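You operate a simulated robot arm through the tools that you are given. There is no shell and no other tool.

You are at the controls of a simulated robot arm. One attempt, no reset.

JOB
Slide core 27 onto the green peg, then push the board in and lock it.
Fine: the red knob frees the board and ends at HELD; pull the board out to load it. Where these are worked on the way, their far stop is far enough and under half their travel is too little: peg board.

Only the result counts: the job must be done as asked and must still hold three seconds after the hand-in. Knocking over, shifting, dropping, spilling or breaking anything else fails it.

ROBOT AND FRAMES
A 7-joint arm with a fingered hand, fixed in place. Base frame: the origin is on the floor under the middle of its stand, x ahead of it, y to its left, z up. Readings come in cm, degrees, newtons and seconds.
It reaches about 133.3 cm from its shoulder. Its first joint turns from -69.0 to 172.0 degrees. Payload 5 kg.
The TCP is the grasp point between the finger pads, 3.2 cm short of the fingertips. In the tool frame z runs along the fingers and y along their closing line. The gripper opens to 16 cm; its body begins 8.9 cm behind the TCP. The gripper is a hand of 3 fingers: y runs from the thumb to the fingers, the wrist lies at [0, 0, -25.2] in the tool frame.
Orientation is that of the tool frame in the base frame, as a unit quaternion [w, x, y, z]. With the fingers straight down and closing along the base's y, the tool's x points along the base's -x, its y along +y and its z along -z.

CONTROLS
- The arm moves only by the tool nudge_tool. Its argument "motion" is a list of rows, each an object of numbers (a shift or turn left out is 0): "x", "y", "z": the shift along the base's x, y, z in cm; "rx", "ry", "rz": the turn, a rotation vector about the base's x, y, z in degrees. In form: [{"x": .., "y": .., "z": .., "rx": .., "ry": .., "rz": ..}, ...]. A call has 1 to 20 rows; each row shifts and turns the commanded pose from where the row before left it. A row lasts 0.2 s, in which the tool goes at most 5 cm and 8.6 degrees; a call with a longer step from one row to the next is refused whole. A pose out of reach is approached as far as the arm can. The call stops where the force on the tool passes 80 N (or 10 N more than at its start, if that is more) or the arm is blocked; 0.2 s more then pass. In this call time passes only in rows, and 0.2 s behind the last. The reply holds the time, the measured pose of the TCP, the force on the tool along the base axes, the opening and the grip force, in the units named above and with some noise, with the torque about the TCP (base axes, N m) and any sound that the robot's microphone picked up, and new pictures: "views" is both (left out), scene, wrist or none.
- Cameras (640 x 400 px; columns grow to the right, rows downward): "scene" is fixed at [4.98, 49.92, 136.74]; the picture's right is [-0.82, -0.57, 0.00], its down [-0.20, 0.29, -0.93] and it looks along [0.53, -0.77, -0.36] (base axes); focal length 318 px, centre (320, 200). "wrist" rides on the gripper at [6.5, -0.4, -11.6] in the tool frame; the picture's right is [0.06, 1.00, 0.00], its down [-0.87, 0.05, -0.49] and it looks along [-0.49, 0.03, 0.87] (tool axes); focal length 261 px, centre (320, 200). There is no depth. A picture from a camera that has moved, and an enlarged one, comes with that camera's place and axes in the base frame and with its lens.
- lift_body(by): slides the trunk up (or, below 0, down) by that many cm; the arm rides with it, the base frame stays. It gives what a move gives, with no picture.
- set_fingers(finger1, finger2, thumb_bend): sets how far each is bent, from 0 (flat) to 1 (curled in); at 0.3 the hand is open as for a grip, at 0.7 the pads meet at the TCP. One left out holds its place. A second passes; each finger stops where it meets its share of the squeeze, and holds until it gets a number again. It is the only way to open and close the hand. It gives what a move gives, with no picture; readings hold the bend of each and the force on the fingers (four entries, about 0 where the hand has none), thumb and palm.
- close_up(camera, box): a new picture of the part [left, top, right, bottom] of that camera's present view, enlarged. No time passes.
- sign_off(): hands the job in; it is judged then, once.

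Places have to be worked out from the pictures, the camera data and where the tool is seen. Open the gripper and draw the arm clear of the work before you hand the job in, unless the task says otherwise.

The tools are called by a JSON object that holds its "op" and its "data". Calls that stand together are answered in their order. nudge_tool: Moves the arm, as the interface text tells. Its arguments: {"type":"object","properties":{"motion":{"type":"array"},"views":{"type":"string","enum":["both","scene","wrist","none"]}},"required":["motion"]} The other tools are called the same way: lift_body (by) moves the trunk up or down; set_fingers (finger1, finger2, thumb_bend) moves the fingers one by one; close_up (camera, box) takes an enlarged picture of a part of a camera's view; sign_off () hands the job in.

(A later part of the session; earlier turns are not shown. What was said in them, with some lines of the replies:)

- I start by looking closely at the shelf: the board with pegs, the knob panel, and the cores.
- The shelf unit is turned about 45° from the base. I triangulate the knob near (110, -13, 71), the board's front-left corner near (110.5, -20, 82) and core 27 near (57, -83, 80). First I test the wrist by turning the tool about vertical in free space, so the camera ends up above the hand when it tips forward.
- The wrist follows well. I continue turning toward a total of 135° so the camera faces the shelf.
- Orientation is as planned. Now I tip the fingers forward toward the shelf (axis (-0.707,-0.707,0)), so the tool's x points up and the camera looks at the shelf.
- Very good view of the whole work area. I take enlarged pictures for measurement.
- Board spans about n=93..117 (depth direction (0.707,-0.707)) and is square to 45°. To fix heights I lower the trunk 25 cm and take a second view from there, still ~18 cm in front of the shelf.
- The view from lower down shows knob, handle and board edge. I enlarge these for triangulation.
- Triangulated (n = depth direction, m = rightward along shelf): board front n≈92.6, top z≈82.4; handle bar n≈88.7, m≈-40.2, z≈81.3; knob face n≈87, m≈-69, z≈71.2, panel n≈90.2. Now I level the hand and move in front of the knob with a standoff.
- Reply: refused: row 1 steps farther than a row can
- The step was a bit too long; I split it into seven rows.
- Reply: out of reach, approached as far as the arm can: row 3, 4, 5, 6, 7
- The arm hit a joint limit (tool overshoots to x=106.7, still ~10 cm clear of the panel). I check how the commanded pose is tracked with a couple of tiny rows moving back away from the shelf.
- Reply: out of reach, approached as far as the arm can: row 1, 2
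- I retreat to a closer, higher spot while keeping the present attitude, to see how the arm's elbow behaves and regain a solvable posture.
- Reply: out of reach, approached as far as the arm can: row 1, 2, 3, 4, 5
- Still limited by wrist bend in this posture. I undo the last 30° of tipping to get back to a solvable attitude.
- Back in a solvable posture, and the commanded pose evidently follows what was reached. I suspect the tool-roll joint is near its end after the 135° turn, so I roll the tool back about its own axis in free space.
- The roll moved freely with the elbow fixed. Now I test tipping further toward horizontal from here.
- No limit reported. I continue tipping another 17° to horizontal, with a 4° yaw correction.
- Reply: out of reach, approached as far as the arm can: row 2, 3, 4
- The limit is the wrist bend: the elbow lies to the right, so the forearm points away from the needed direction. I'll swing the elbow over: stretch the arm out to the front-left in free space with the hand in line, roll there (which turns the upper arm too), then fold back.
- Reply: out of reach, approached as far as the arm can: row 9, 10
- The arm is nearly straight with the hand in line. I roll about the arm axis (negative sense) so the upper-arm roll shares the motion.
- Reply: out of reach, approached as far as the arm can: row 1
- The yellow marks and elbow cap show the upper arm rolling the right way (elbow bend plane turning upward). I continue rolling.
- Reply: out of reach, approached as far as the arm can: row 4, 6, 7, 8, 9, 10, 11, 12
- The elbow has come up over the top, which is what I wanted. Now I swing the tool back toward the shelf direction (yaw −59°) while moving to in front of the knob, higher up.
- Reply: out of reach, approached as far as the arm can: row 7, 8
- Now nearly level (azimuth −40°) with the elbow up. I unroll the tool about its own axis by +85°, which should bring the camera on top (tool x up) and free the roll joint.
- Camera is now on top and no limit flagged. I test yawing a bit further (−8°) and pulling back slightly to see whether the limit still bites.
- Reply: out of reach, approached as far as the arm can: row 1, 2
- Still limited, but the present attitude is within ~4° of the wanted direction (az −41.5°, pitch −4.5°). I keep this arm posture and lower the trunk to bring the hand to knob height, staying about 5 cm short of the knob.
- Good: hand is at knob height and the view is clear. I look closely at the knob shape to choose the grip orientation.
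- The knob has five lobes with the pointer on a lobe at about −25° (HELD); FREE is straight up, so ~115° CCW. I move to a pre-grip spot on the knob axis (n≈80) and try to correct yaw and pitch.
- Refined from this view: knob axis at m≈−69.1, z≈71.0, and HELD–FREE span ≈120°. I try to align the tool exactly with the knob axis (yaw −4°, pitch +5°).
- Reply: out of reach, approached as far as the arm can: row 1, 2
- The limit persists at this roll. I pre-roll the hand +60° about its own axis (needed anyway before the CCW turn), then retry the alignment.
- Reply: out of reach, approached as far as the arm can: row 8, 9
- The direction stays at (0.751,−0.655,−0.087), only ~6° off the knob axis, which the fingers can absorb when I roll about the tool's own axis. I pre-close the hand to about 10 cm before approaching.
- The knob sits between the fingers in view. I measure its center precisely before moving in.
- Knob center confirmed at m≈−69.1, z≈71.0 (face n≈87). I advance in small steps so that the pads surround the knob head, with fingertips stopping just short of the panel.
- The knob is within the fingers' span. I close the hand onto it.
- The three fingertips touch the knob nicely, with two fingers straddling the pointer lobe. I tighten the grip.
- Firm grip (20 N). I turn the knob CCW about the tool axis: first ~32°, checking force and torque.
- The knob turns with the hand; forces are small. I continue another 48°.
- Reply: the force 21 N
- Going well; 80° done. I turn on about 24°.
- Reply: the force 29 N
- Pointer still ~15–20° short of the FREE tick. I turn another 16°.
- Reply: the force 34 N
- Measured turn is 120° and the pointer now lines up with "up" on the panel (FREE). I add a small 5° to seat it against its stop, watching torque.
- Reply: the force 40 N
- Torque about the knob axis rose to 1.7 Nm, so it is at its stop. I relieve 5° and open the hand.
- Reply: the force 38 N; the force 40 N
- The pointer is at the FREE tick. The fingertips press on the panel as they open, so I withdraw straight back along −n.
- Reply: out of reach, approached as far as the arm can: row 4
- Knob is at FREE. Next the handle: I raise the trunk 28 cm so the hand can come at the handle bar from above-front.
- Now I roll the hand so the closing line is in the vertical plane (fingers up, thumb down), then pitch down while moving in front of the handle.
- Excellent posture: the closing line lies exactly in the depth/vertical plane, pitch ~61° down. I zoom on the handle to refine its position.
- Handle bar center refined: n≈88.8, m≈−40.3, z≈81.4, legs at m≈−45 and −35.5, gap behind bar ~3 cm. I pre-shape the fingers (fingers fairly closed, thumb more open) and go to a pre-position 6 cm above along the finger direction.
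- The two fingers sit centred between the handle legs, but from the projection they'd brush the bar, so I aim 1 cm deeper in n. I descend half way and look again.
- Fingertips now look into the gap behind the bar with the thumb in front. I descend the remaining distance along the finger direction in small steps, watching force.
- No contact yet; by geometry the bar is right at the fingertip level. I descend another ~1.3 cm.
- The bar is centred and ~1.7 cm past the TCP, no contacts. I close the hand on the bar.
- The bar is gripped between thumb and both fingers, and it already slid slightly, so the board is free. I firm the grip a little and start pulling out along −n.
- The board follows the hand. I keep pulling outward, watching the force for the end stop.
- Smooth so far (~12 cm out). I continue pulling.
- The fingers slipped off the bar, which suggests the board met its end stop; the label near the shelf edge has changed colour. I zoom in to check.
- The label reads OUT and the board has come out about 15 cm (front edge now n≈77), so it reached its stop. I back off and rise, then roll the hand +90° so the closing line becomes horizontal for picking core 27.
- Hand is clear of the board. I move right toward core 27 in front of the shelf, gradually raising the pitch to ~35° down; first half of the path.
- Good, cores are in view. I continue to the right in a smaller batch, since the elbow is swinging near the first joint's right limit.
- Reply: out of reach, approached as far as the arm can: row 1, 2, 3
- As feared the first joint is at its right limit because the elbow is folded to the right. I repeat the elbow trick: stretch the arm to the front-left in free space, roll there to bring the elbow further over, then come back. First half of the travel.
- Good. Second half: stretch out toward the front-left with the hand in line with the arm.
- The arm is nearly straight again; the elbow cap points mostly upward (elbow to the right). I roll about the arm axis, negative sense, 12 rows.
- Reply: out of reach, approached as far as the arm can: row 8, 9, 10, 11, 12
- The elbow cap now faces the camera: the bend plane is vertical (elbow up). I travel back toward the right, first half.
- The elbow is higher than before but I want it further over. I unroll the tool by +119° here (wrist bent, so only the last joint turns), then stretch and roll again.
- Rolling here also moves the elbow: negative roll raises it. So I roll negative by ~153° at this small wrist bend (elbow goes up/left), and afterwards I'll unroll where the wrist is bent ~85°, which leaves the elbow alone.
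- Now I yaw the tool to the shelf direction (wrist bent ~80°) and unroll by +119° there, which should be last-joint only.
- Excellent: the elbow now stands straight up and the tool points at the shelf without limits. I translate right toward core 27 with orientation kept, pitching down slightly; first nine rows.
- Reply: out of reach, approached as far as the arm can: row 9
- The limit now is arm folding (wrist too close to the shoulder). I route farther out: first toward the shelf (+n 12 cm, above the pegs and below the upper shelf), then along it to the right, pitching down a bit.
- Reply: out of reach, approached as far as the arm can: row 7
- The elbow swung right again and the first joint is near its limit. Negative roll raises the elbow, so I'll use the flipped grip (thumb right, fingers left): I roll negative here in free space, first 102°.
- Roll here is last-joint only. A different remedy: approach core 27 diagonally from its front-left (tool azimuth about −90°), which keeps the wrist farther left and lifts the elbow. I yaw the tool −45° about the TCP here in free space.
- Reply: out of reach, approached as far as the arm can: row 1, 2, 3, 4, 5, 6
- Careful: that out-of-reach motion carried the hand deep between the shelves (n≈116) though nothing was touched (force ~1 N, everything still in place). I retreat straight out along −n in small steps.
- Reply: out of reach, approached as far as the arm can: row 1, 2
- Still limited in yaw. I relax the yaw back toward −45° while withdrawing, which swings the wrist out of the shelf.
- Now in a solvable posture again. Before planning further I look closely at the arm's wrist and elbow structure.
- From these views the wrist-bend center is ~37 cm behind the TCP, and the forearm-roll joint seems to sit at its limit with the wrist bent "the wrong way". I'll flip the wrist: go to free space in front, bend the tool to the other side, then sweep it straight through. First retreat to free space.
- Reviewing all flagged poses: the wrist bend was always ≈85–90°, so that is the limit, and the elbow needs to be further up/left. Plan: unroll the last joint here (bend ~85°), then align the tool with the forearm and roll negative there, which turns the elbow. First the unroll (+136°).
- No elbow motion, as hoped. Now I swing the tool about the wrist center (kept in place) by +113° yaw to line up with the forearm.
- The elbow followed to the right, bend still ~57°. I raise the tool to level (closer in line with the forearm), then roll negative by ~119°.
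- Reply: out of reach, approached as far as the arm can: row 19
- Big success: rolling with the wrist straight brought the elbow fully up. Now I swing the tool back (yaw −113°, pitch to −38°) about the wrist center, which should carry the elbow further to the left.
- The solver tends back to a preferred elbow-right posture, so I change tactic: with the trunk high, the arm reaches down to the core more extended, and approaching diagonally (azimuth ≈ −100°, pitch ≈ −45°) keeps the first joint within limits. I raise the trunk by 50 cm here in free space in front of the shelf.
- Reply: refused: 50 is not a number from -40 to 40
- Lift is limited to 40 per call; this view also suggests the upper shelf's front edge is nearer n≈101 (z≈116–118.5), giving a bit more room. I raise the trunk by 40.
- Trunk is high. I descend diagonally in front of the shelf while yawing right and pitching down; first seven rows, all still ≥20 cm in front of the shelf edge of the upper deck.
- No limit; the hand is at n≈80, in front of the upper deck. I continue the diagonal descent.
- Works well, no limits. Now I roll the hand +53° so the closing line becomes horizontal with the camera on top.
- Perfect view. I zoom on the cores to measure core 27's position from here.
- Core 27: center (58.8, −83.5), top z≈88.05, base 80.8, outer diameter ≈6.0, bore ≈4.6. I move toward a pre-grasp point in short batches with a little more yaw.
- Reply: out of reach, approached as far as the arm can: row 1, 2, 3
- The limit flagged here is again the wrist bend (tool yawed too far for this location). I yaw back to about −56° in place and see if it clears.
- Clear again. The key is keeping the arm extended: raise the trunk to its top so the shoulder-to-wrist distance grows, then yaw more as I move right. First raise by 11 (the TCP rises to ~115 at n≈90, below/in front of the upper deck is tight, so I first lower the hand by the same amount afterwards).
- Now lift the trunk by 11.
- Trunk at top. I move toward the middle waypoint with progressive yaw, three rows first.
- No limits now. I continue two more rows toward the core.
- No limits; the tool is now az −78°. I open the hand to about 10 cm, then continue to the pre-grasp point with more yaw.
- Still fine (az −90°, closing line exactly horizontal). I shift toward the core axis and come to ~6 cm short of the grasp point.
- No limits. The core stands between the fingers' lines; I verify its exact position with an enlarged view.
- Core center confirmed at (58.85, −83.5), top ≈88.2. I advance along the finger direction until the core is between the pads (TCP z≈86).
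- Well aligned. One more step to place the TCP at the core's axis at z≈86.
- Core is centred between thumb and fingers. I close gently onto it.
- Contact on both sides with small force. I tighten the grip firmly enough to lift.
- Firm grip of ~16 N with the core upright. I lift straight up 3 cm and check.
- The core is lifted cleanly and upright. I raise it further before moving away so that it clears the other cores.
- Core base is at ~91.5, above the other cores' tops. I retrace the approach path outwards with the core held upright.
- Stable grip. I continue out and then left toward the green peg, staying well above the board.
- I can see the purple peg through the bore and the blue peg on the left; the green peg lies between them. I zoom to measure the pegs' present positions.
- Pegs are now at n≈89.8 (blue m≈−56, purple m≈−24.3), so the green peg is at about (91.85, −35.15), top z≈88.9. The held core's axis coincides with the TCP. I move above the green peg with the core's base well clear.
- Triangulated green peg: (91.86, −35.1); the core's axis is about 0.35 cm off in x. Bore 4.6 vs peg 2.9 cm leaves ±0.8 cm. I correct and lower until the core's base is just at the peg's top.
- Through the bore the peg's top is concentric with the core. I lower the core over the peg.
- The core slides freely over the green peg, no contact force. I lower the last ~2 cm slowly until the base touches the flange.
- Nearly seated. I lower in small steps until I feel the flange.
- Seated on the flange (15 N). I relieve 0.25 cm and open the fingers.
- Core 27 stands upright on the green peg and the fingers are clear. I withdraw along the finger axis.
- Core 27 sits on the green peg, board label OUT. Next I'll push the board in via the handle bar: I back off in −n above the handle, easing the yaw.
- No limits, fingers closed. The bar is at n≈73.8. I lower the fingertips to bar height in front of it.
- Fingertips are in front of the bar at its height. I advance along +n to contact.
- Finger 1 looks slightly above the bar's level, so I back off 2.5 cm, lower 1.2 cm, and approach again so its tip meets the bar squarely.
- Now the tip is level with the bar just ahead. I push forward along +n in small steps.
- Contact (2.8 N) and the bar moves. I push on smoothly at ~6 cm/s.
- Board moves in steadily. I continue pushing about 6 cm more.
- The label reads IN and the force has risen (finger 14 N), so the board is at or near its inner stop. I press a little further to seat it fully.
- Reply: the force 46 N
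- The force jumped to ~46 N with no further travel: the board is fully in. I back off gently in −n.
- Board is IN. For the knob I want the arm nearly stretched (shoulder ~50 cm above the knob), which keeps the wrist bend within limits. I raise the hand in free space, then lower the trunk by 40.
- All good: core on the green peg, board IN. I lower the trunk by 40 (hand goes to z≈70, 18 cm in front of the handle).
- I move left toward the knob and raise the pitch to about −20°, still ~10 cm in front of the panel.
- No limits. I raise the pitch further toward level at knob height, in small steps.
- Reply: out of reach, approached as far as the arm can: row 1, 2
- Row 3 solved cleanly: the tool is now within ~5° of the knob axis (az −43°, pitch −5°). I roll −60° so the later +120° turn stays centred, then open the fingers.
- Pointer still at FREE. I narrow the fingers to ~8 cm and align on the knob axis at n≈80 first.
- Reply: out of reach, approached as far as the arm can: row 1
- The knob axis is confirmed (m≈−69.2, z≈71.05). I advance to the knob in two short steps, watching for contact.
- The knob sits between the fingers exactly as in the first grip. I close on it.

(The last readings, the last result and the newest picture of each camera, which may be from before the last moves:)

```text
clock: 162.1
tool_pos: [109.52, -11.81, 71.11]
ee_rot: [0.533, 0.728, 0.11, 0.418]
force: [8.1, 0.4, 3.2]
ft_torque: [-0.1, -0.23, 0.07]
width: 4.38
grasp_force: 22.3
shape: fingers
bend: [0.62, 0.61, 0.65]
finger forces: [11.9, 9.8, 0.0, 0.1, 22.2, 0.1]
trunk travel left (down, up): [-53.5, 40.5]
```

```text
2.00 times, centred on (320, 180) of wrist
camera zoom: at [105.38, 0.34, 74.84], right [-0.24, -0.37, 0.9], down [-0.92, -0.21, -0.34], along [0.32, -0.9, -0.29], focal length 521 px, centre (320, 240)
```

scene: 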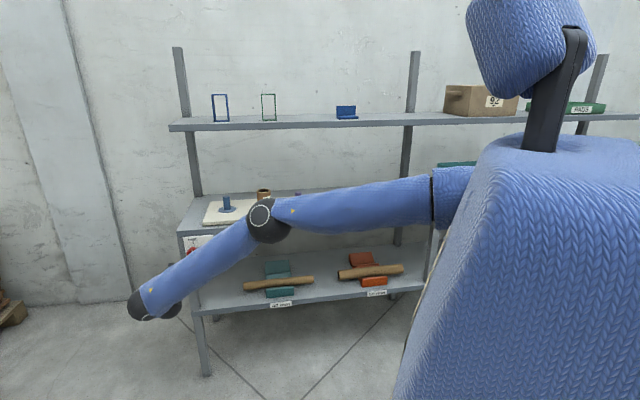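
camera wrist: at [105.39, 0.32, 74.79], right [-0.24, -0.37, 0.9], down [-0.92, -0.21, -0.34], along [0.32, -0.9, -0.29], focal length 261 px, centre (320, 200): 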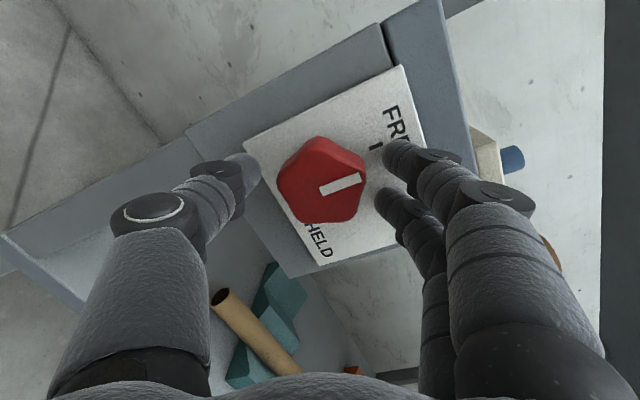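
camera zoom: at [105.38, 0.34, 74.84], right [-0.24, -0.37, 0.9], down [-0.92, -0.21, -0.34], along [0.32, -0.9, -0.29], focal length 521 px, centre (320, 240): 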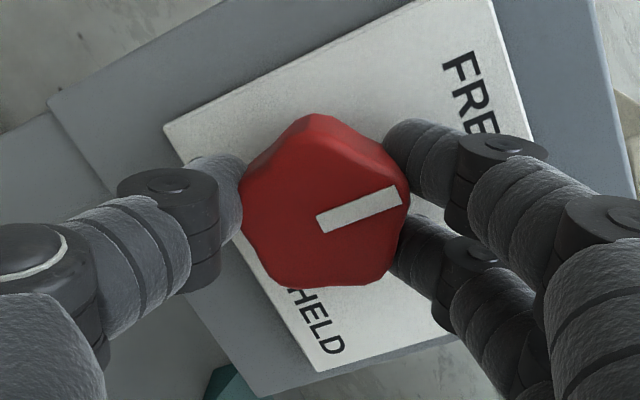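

Firm grip, fingers straddling the pointer lobe. I turn CW about the tool axis, 32° first.

{"op": "nudge_tool", "data": {"motion": [{"rx": 5.82, "ry": -5.46, "rz": -0.69}, {"rx": 5.82, "ry": -5.46, "rz": -0.69}, {"rx": 5.82, "ry": -5.46, "rz": -0.69}, {"rx": 5.82, "ry": -5.46, "rz": -0.69}], "views": "wrist"}}

```text
clock: 163.1
tool_pos: [109.41, -11.69, 71.29]
ee_rot: [0.395, 0.73, -0.096, 0.549]
force: [15.0, -6.3, 5.2]
ft_torque: [-0.18, -0.11, 0.23]
width: 4.37
grasp_force: 22.2
shape: fingers
bend: [0.62, 0.61, 0.65]
finger forces: [12.6, 9.1, 0.0, 0.0, 21.9, 0.1]
trunk travel left (down, up): [-53.5, 40.5]
camera wrist: at [103.85, -1.54, 77.61], right [-0.55, -0.65, 0.53], down [-0.72, 0.04, -0.69], along [0.43, -0.76, -0.49], focal length 261 px, centre (320, 200)
```

wrist: 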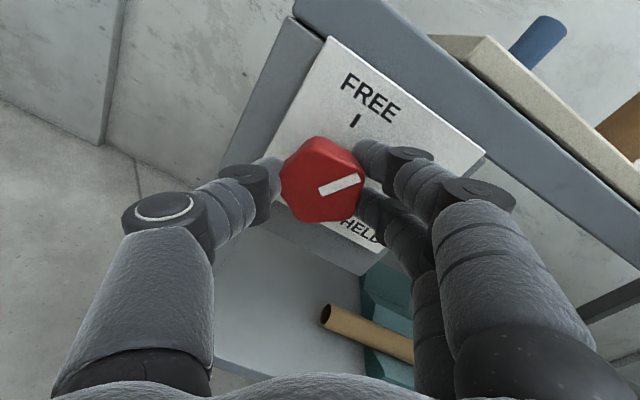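

The knob turns with the hand, small forces. I continue another 48°.

{"op": "nudge_tool", "data": {"motion": [{"rx": 5.82, "ry": -5.46, "rz": -0.69}, {"rx": 5.82, "ry": -5.46, "rz": -0.69}, {"rx": 5.82, "ry": -5.46, "rz": -0.69}, {"rx": 5.82, "ry": -5.46, "rz": -0.69}, {"rx": 5.82, "ry": -5.46, "rz": -0.69}, {"rx": 5.82, "ry": -5.46, "rz": -0.69}], "views": "wrist"}}

```text
clock: 164.5
tool_pos: [109.47, -11.73, 71.34]
ee_rot: [0.138, 0.629, -0.385, 0.661]
force: [7.6, -6.8, 10.1]
ft_torque: [-0.33, -0.3, 0.34]
width: 4.37
grasp_force: 23.7
shape: fingers
bend: [0.62, 0.61, 0.65]
finger forces: [14.1, 10.1, 0.0, 0.0, 23.7, 0.0]
trunk travel left (down, up): [-53.5, 40.5]
camera wrist: at [100.24, -5.43, 78.44], right [-0.68, -0.68, -0.28], down [-0.24, 0.56, -0.79], along [0.7, -0.47, -0.55], focal length 261 px, centre (320, 200)
```

wrist: 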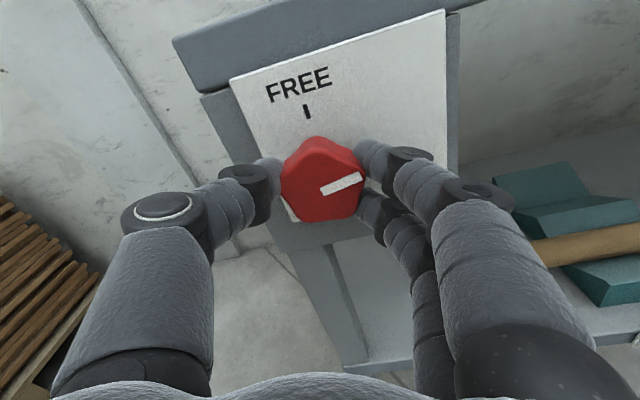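

80° done without trouble. I turn the remaining ~40°.

{"op": "nudge_tool", "data": {"motion": [{"rx": 5.82, "ry": -5.46, "rz": -0.69}, {"rx": 5.82, "ry": -5.46, "rz": -0.69}, {"rx": 5.82, "ry": -5.46, "rz": -0.69}, {"rx": 5.82, "ry": -5.46, "rz": -0.69}], "views": "wrist"}}

{"op": "close_up", "data": {"camera": "wrist", "box": [200, 40, 456, 240]}}

```text
clock: 165.5
tool_pos: [109.45, -11.74, 71.41]
ee_rot: [-0.05, 0.498, -0.545, 0.673]
force: [-1.6, -11.1, 13.8]
ft_torque: [-0.53, -0.55, 0.13]
width: 4.36
grasp_force: 25.2
shape: fingers
bend: [0.61, 0.61, 0.66]
finger forces: [15.0, 9.3, 0.0, 0.0, 25.4, 0.0]
trunk travel left (down, up): [-53.5, 40.5]
camera wrist: at [98.01, -7.54, 76.57], right [-0.5, -0.44, -0.74], down [0.05, 0.84, -0.53], along [0.86, -0.31, -0.4], focal length 261 px, centre (320, 200)
```

wrist: 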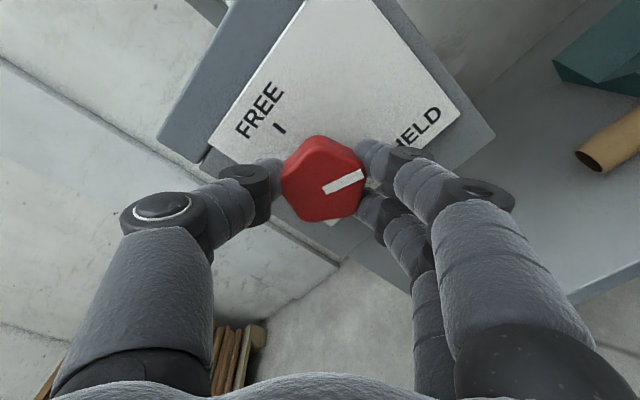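

```text
2.00 times, centred on (328, 140) of wrist
camera zoom: at [98.01, -7.54, 76.57], right [-0.5, -0.44, -0.74], down [0.05, 0.84, -0.53], along [0.86, -0.31, -0.4], focal length 521 px, centre (304, 320)
```

zoom: 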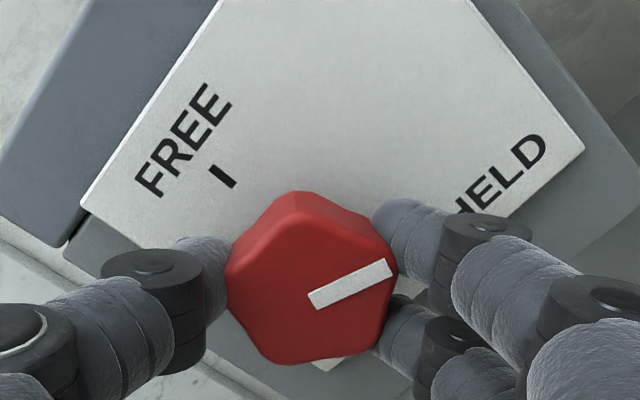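

112° turned. I add the last 8° and then a bit more, checking the torque for the stop.

{"op": "nudge_tool", "data": {"motion": [{"rx": 5.82, "ry": -5.46, "rz": -0.69}], "views": "none"}}

{"op": "nudge_tool", "data": {"motion": [{"rx": 2.9, "ry": -2.73, "rz": -0.35}], "views": "wrist"}}

{"op": "close_up", "data": {"camera": "wrist", "box": [200, 40, 456, 240]}}

```text
clock: 165.9
tool_pos: [109.39, -11.69, 71.36]
ee_rot: [-0.097, 0.458, -0.578, 0.668]
force: [-3.9, -12.0, 14.0]
ft_torque: [-0.56, -0.52, -0.01]
width: 4.35
grasp_force: 24.9
shape: fingers
bend: [0.61, 0.61, 0.66]
finger forces: [14.9, 8.7, 0.0, 0.1, 25.4, 0.0]
trunk travel left (down, up): [-53.5, 40.5]
```

```text
clock: 166.3
tool_pos: [109.39, -11.66, 71.26]
ee_rot: [-0.121, 0.439, -0.593, 0.664]
force: [-5.0, -11.6, 13.5]
ft_torque: [-0.78, -0.21, -0.04]
width: 4.36
grasp_force: 25.8
shape: fingers
bend: [0.61, 0.61, 0.66]
finger forces: [18.5, 7.6, 0.0, 0.0, 25.1, 0.0]
trunk travel left (down, up): [-53.5, 40.5]
camera wrist: at [97.35, -8.05, 75.44], right [-0.4, -0.31, -0.86], down [0.13, 0.91, -0.39], along [0.91, -0.27, -0.32], focal length 261 px, centre (320, 200)
```

wrist: 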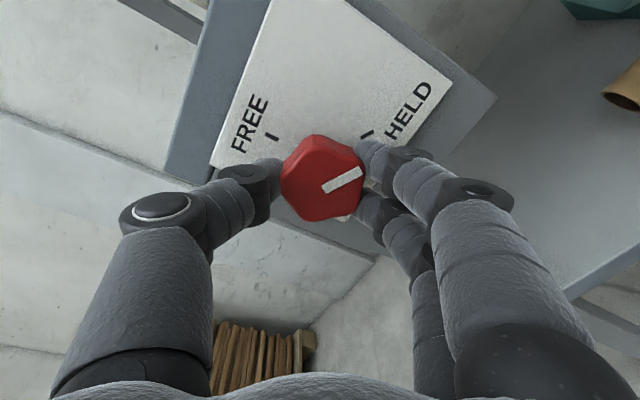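

```text
2.00 times, centred on (328, 140) of wrist
camera zoom: at [97.35, -8.05, 75.44], right [-0.4, -0.31, -0.86], down [0.13, 0.91, -0.39], along [0.91, -0.27, -0.32], focal length 521 px, centre (304, 320)
```

zoom: 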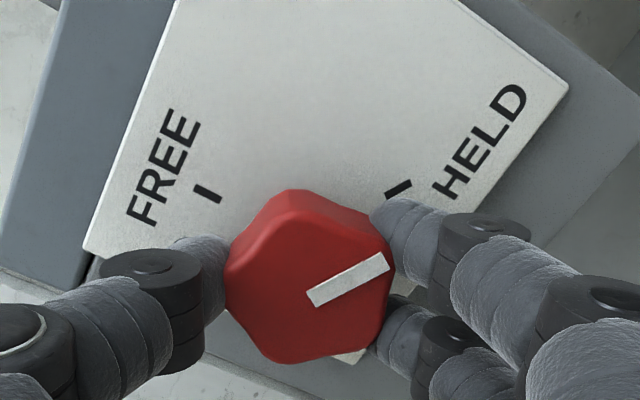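

Torque about the knob axis begins to rise (−0.4 Nm). I press ~5° more to seat it at the stop.

{"op": "nudge_tool", "data": {"motion": [{"rx": 3.6, "ry": -3.4, "rz": -0.43}], "views": "none"}}

{"op": "close_up", "data": {"camera": "wrist", "box": [200, 40, 456, 240]}}

```text
clock: 166.7
tool_pos: [109.4, -11.72, 71.28]
ee_rot: [-0.149, 0.413, -0.61, 0.659]
force: [-8.0, -10.4, 8.6]
ft_torque: [-1.14, 0.52, -0.19]
width: 4.36
grasp_force: 30.9
shape: fingers
bend: [0.61, 0.62, 0.66]
finger forces: [29.6, 7.9, 0.1, 0.0, 24.7, 0.0]
trunk travel left (down, up): [-53.5, 40.5]
```

```text
2.00 times, centred on (328, 140) of wrist
camera zoom: at [97.15, -8.19, 74.94], right [-0.35, -0.25, -0.9], down [0.16, 0.93, -0.32], along [0.92, -0.26, -0.28], focal length 521 px, centre (304, 320)
```

zoom: 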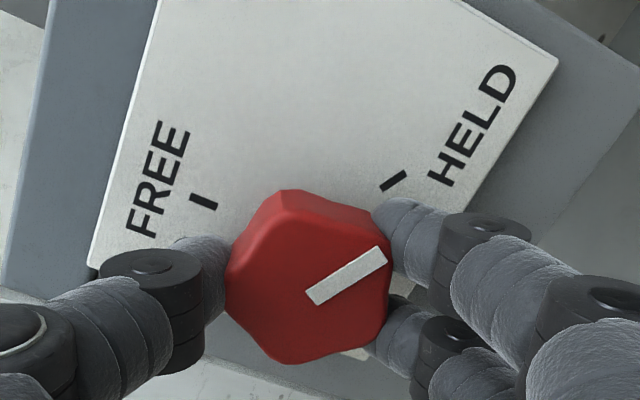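

Torque −1.2 Nm and the pointer is parallel to the HELD tick: it's at the HELD stop. I relieve ~5°, and open the fingers modestly.

{"op": "nudge_tool", "data": {"motion": [{"rx": -3.6, "ry": 3.4, "rz": 0.43}], "views": "none"}}

{"op": "set_fingers", "data": {"finger1": 0.52, "finger2": 0.52, "thumb_bend": 0.52}}

{"op": "close_up", "data": {"camera": "wrist", "box": [200, 40, 456, 240]}}

```text
clock: 167.1
tool_pos: [109.32, -11.81, 71.34]
ee_rot: [-0.12, 0.439, -0.593, 0.664]
force: [-1.5, -9.1, 7.0]
ft_torque: [-0.23, -0.26, -0.11]
width: 4.42
grasp_force: 26.3
shape: fingers
bend: [0.61, 0.62, 0.66]
finger forces: [17.2, 11.7, 0.0, 0.0, 23.6, 0.0]
trunk travel left (down, up): [-53.5, 40.5]
```

```text
clock: 168.1
tool_pos: [109.45, -11.72, 71.15]
ee_rot: [-0.12, 0.441, -0.592, 0.664]
force: [0.0, -0.3, -0.5]
ft_torque: [-0.01, 0.02, 0.0]
width: 7.8
grasp_force: 0.1
shape: fingers
bend: [0.52, 0.52, 0.52]
finger forces: [0.0, 0.1, 0.0, 0.1, 0.0, 0.0]
trunk travel left (down, up): [-53.5, 40.5]
```

```text
2.00 times, centred on (328, 140) of wrist
camera zoom: at [97.4, -7.98, 75.37], right [-0.4, -0.31, -0.86], down [0.13, 0.91, -0.39], along [0.91, -0.27, -0.32], focal length 521 px, centre (304, 320)
```

zoom: 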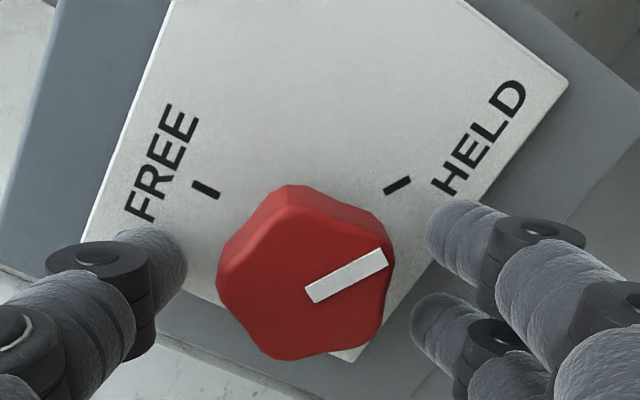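

Pointer is at HELD and the hand is free of it. I withdraw straight back along −n.

{"op": "nudge_tool", "data": {"motion": [{"x": -1.0, "y": 1.0}, {"x": -1.4, "y": 1.4}, {"x": -1.6, "y": 1.6}], "views": "both"}}

{"op": "close_up", "data": {"camera": "wrist", "box": [220, 0, 476, 200]}}

```text
clock: 168.9
tool_pos: [105.46, -7.65, 71.14]
ee_rot: [-0.12, 0.44, -0.592, 0.664]
force: [0.4, 1.1, 0.5]
ft_torque: [0.02, 0.04, 0.01]
width: 7.85
grasp_force: 0.0
shape: fingers
bend: [0.52, 0.52, 0.52]
finger forces: [0.0, 0.0, 0.0, 0.0, 0.1, 0.1]
trunk travel left (down, up): [-53.5, 40.5]
camera wrist: at [93.38, -4.04, 75.4], right [-0.4, -0.31, -0.86], down [0.13, 0.91, -0.39], along [0.91, -0.27, -0.32], focal length 261 px, centre (320, 200)
```

scene: 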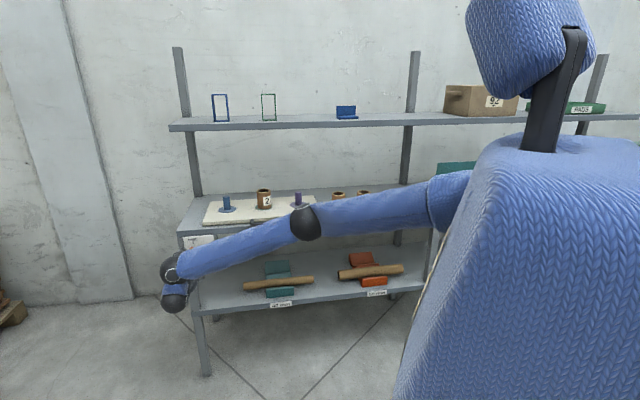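
wrist: 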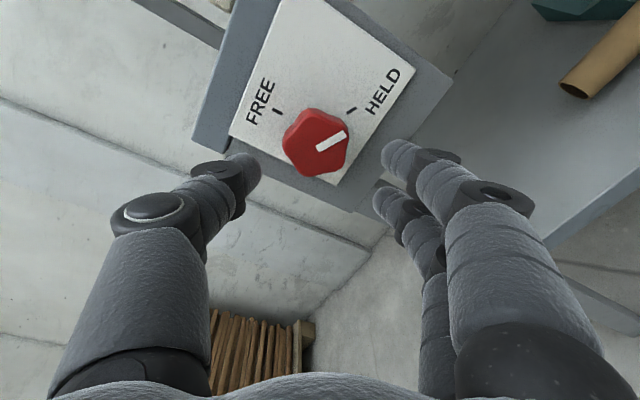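

```text
2.00 times, centred on (348, 100) of wrist
camera zoom: at [93.38, -4.04, 75.4], right [-0.4, -0.31, -0.86], down [0.13, 0.91, -0.39], along [0.91, -0.27, -0.32], focal length 521 px, centre (264, 400)
```

zoom: 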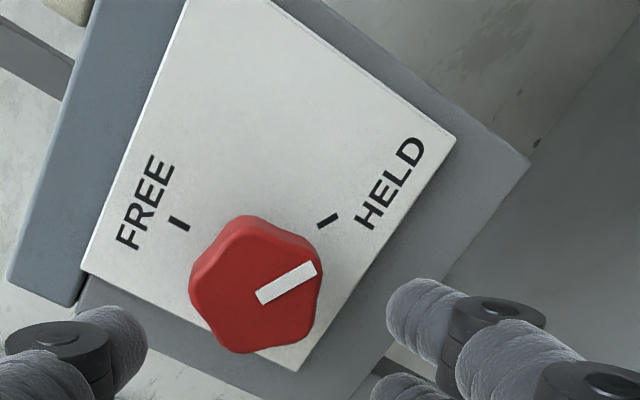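

HELD confirmed. Now I draw the arm well clear: further back with the tool pitching down.

{"op": "nudge_tool", "data": {"motion": [{"x": -2.2, "y": 2.2, "z": 0.5, "rx": 3.35, "ry": 3.7}, {"x": -2.5, "y": 2.5, "z": 0.5, "rx": 3.35, "ry": 3.7}, {"x": -2.5, "y": 2.5, "z": 0.5, "rx": 3.35, "ry": 3.7}, {"x": -2.5, "y": 2.5, "z": 0.5, "rx": 3.35, "ry": 3.7}], "views": "both"}}

{"op": "set_fingers", "data": {"finger1": 0.3, "finger2": 0.3, "thumb_bend": 0.3}}

```text
clock: 169.9
tool_pos: [95.76, 2.11, 73.15]
ee_rot: [0.093, -0.504, 0.677, -0.528]
force: [0.7, 0.2, -0.4]
ft_torque: [0.01, -0.02, 0.01]
width: 7.87
grasp_force: 0.0
shape: fingers
bend: [0.52, 0.52, 0.52]
finger forces: [0.0, 0.0, 0.0, 0.1, 0.1, 0.1]
trunk travel left (down, up): [-53.5, 40.5]
camera wrist: at [85.36, 4.36, 80.92], right [-0.61, -0.12, -0.78], down [0.06, 0.98, -0.19], along [0.79, -0.16, -0.59], focal length 261 px, centre (320, 200)
```

scene: 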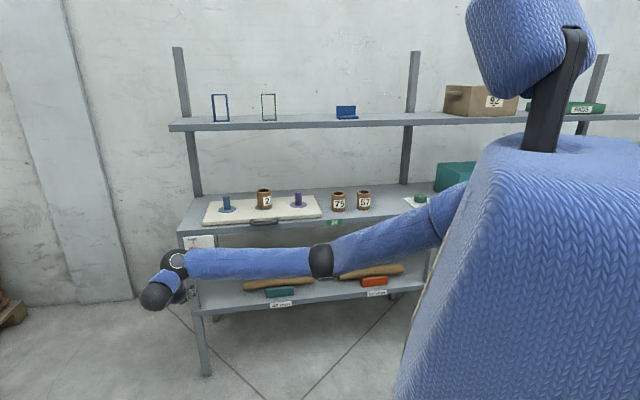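
wrist: 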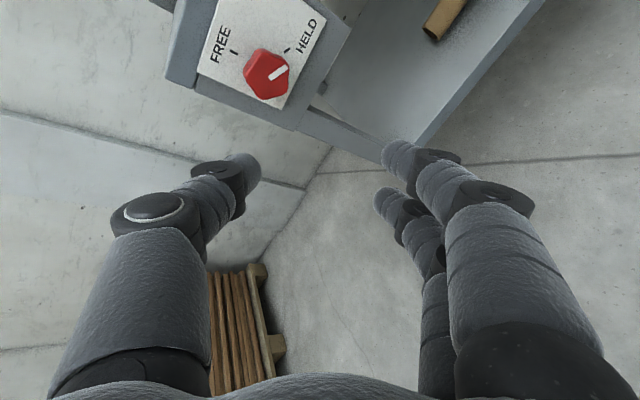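

```text
clock: 170.9
tool_pos: [95.77, 2.26, 73.05]
ee_rot: [0.094, -0.505, 0.676, -0.529]
force: [-0.5, -0.6, -1.0]
ft_torque: [0.0, -0.01, -0.01]
width: 16.73
grasp_force: 0.1
shape: fingers
bend: [0.3, 0.3, 0.3]
finger forces: [0.1, 0.0, 0.0, 0.1, 0.0, 0.0]
trunk travel left (down, up): [-53.5, 40.5]
```

Clear of the panel by ~20 cm with the hand open. I back away a little further and then check the whole work.

{"op": "nudge_tool", "data": {"motion": [{"x": -1.5, "y": 2.5, "z": 1.0}, {"x": -1.5, "y": 2.5, "z": 1.0}, {"x": -1.5, "y": 2.5, "z": 1.0}], "views": "scene"}}

{"op": "close_up", "data": {"camera": "scene", "box": [170, 175, 330, 275]}}

{"op": "close_up", "data": {"camera": "scene", "box": [310, 160, 470, 260]}}

{"op": "close_up", "data": {"camera": "scene", "box": [180, 80, 460, 255]}}

```text
clock: 171.7
tool_pos: [91.22, 9.46, 76.42]
ee_rot: [0.092, -0.504, 0.676, -0.529]
force: [0.1, -0.3, -0.2]
ft_torque: [0.0, -0.02, -0.01]
width: 16.76
grasp_force: 0.1
shape: fingers
bend: [0.3, 0.3, 0.3]
finger forces: [0.1, 0.0, 0.1, 0.0, 0.1, 0.1]
trunk travel left (down, up): [-53.5, 40.5]
```

scene: 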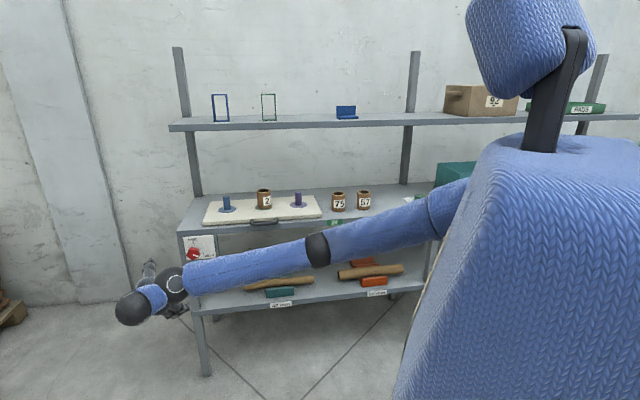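

```text
4.00 times, centred on (250, 225) of scene
camera zoom: at [4.98, 49.92, 136.74], right [-0.82, -0.57, 0.0], down [-0.2, 0.29, -0.93], along [0.53, -0.77, -0.36], focal length 1271 px, centre (600, 100)
```

zoom: 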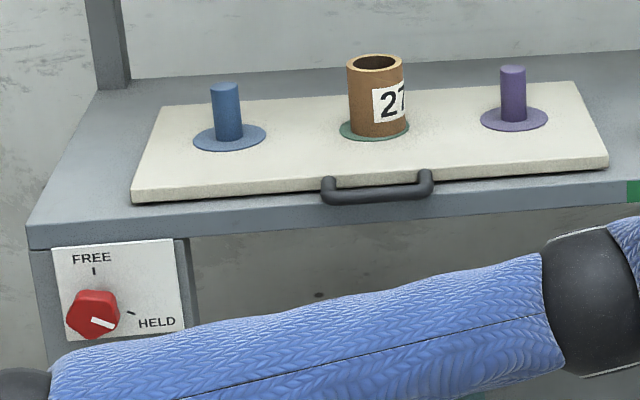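

```text
4.00 times, centred on (390, 210) of scene
camera zoom: at [4.98, 49.92, 136.74], right [-0.82, -0.57, 0.0], down [-0.2, 0.29, -0.93], along [0.53, -0.77, -0.36], focal length 1271 px, centre (40, 160)
```

zoom: 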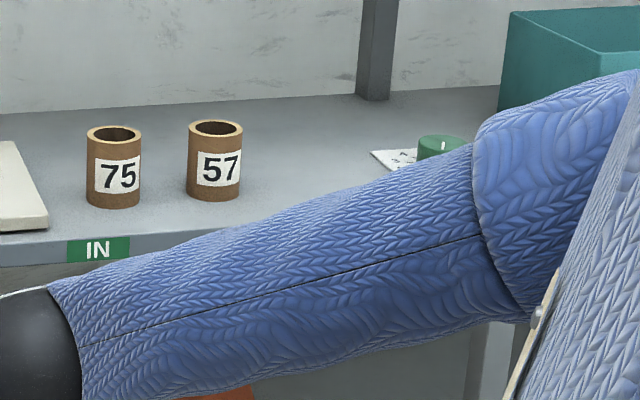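

```text
2.29 times, centred on (320, 168) of scene
camera zoom: at [4.98, 49.92, 136.74], right [-0.82, -0.57, 0.0], down [-0.2, 0.29, -0.93], along [0.53, -0.77, -0.36], focal length 726 px, centre (320, 274)
```

zoom: 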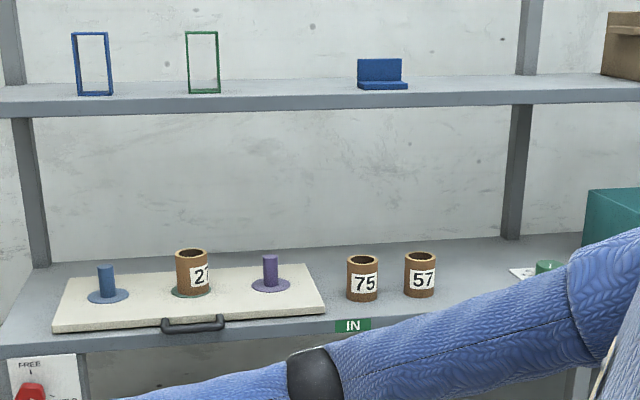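

Everything checks out: core 27 sits on the green peg, the board is back at its starting position with the label at IN, and the knob points to HELD as at the start. Cores 75 and 57, the dial and the shelf items are undisturbed. The hand is open and clear, so I hand in.

{"op": "sign_off", "data": {}}

```text
The job is handed in.
```

I handed the job in with core 27 on the green peg, the board pushed fully in and the red knob at HELD. I don't have the judge's verdict.

- **Core 27:** it stands upright on the green peg, seated on the flange.
- **Board:** I pulled it out about 15 cm. The label read OUT and my grip slipped off the handle there, so I took that as its far stop. After loading I pushed it back until it stopped moving at about 46 N. The label reads IN and its front corner matches where it started.
- **Lock:** I turned the knob about 120° each way and felt the stop at both ends. The pointer now lines up with the HELD mark as it did at the start.
- **Surroundings:** in the last pictures, cores 75 and 57 and the upper-shelf items look unmoved. The arm hid part of the ISSUED dial, but I never touched it.

At one point an out-of-reach move carried the hand between the two shelves. The force stayed around 1 N and nothing there looked moved. At hand-in the hand was open and clear of the work.
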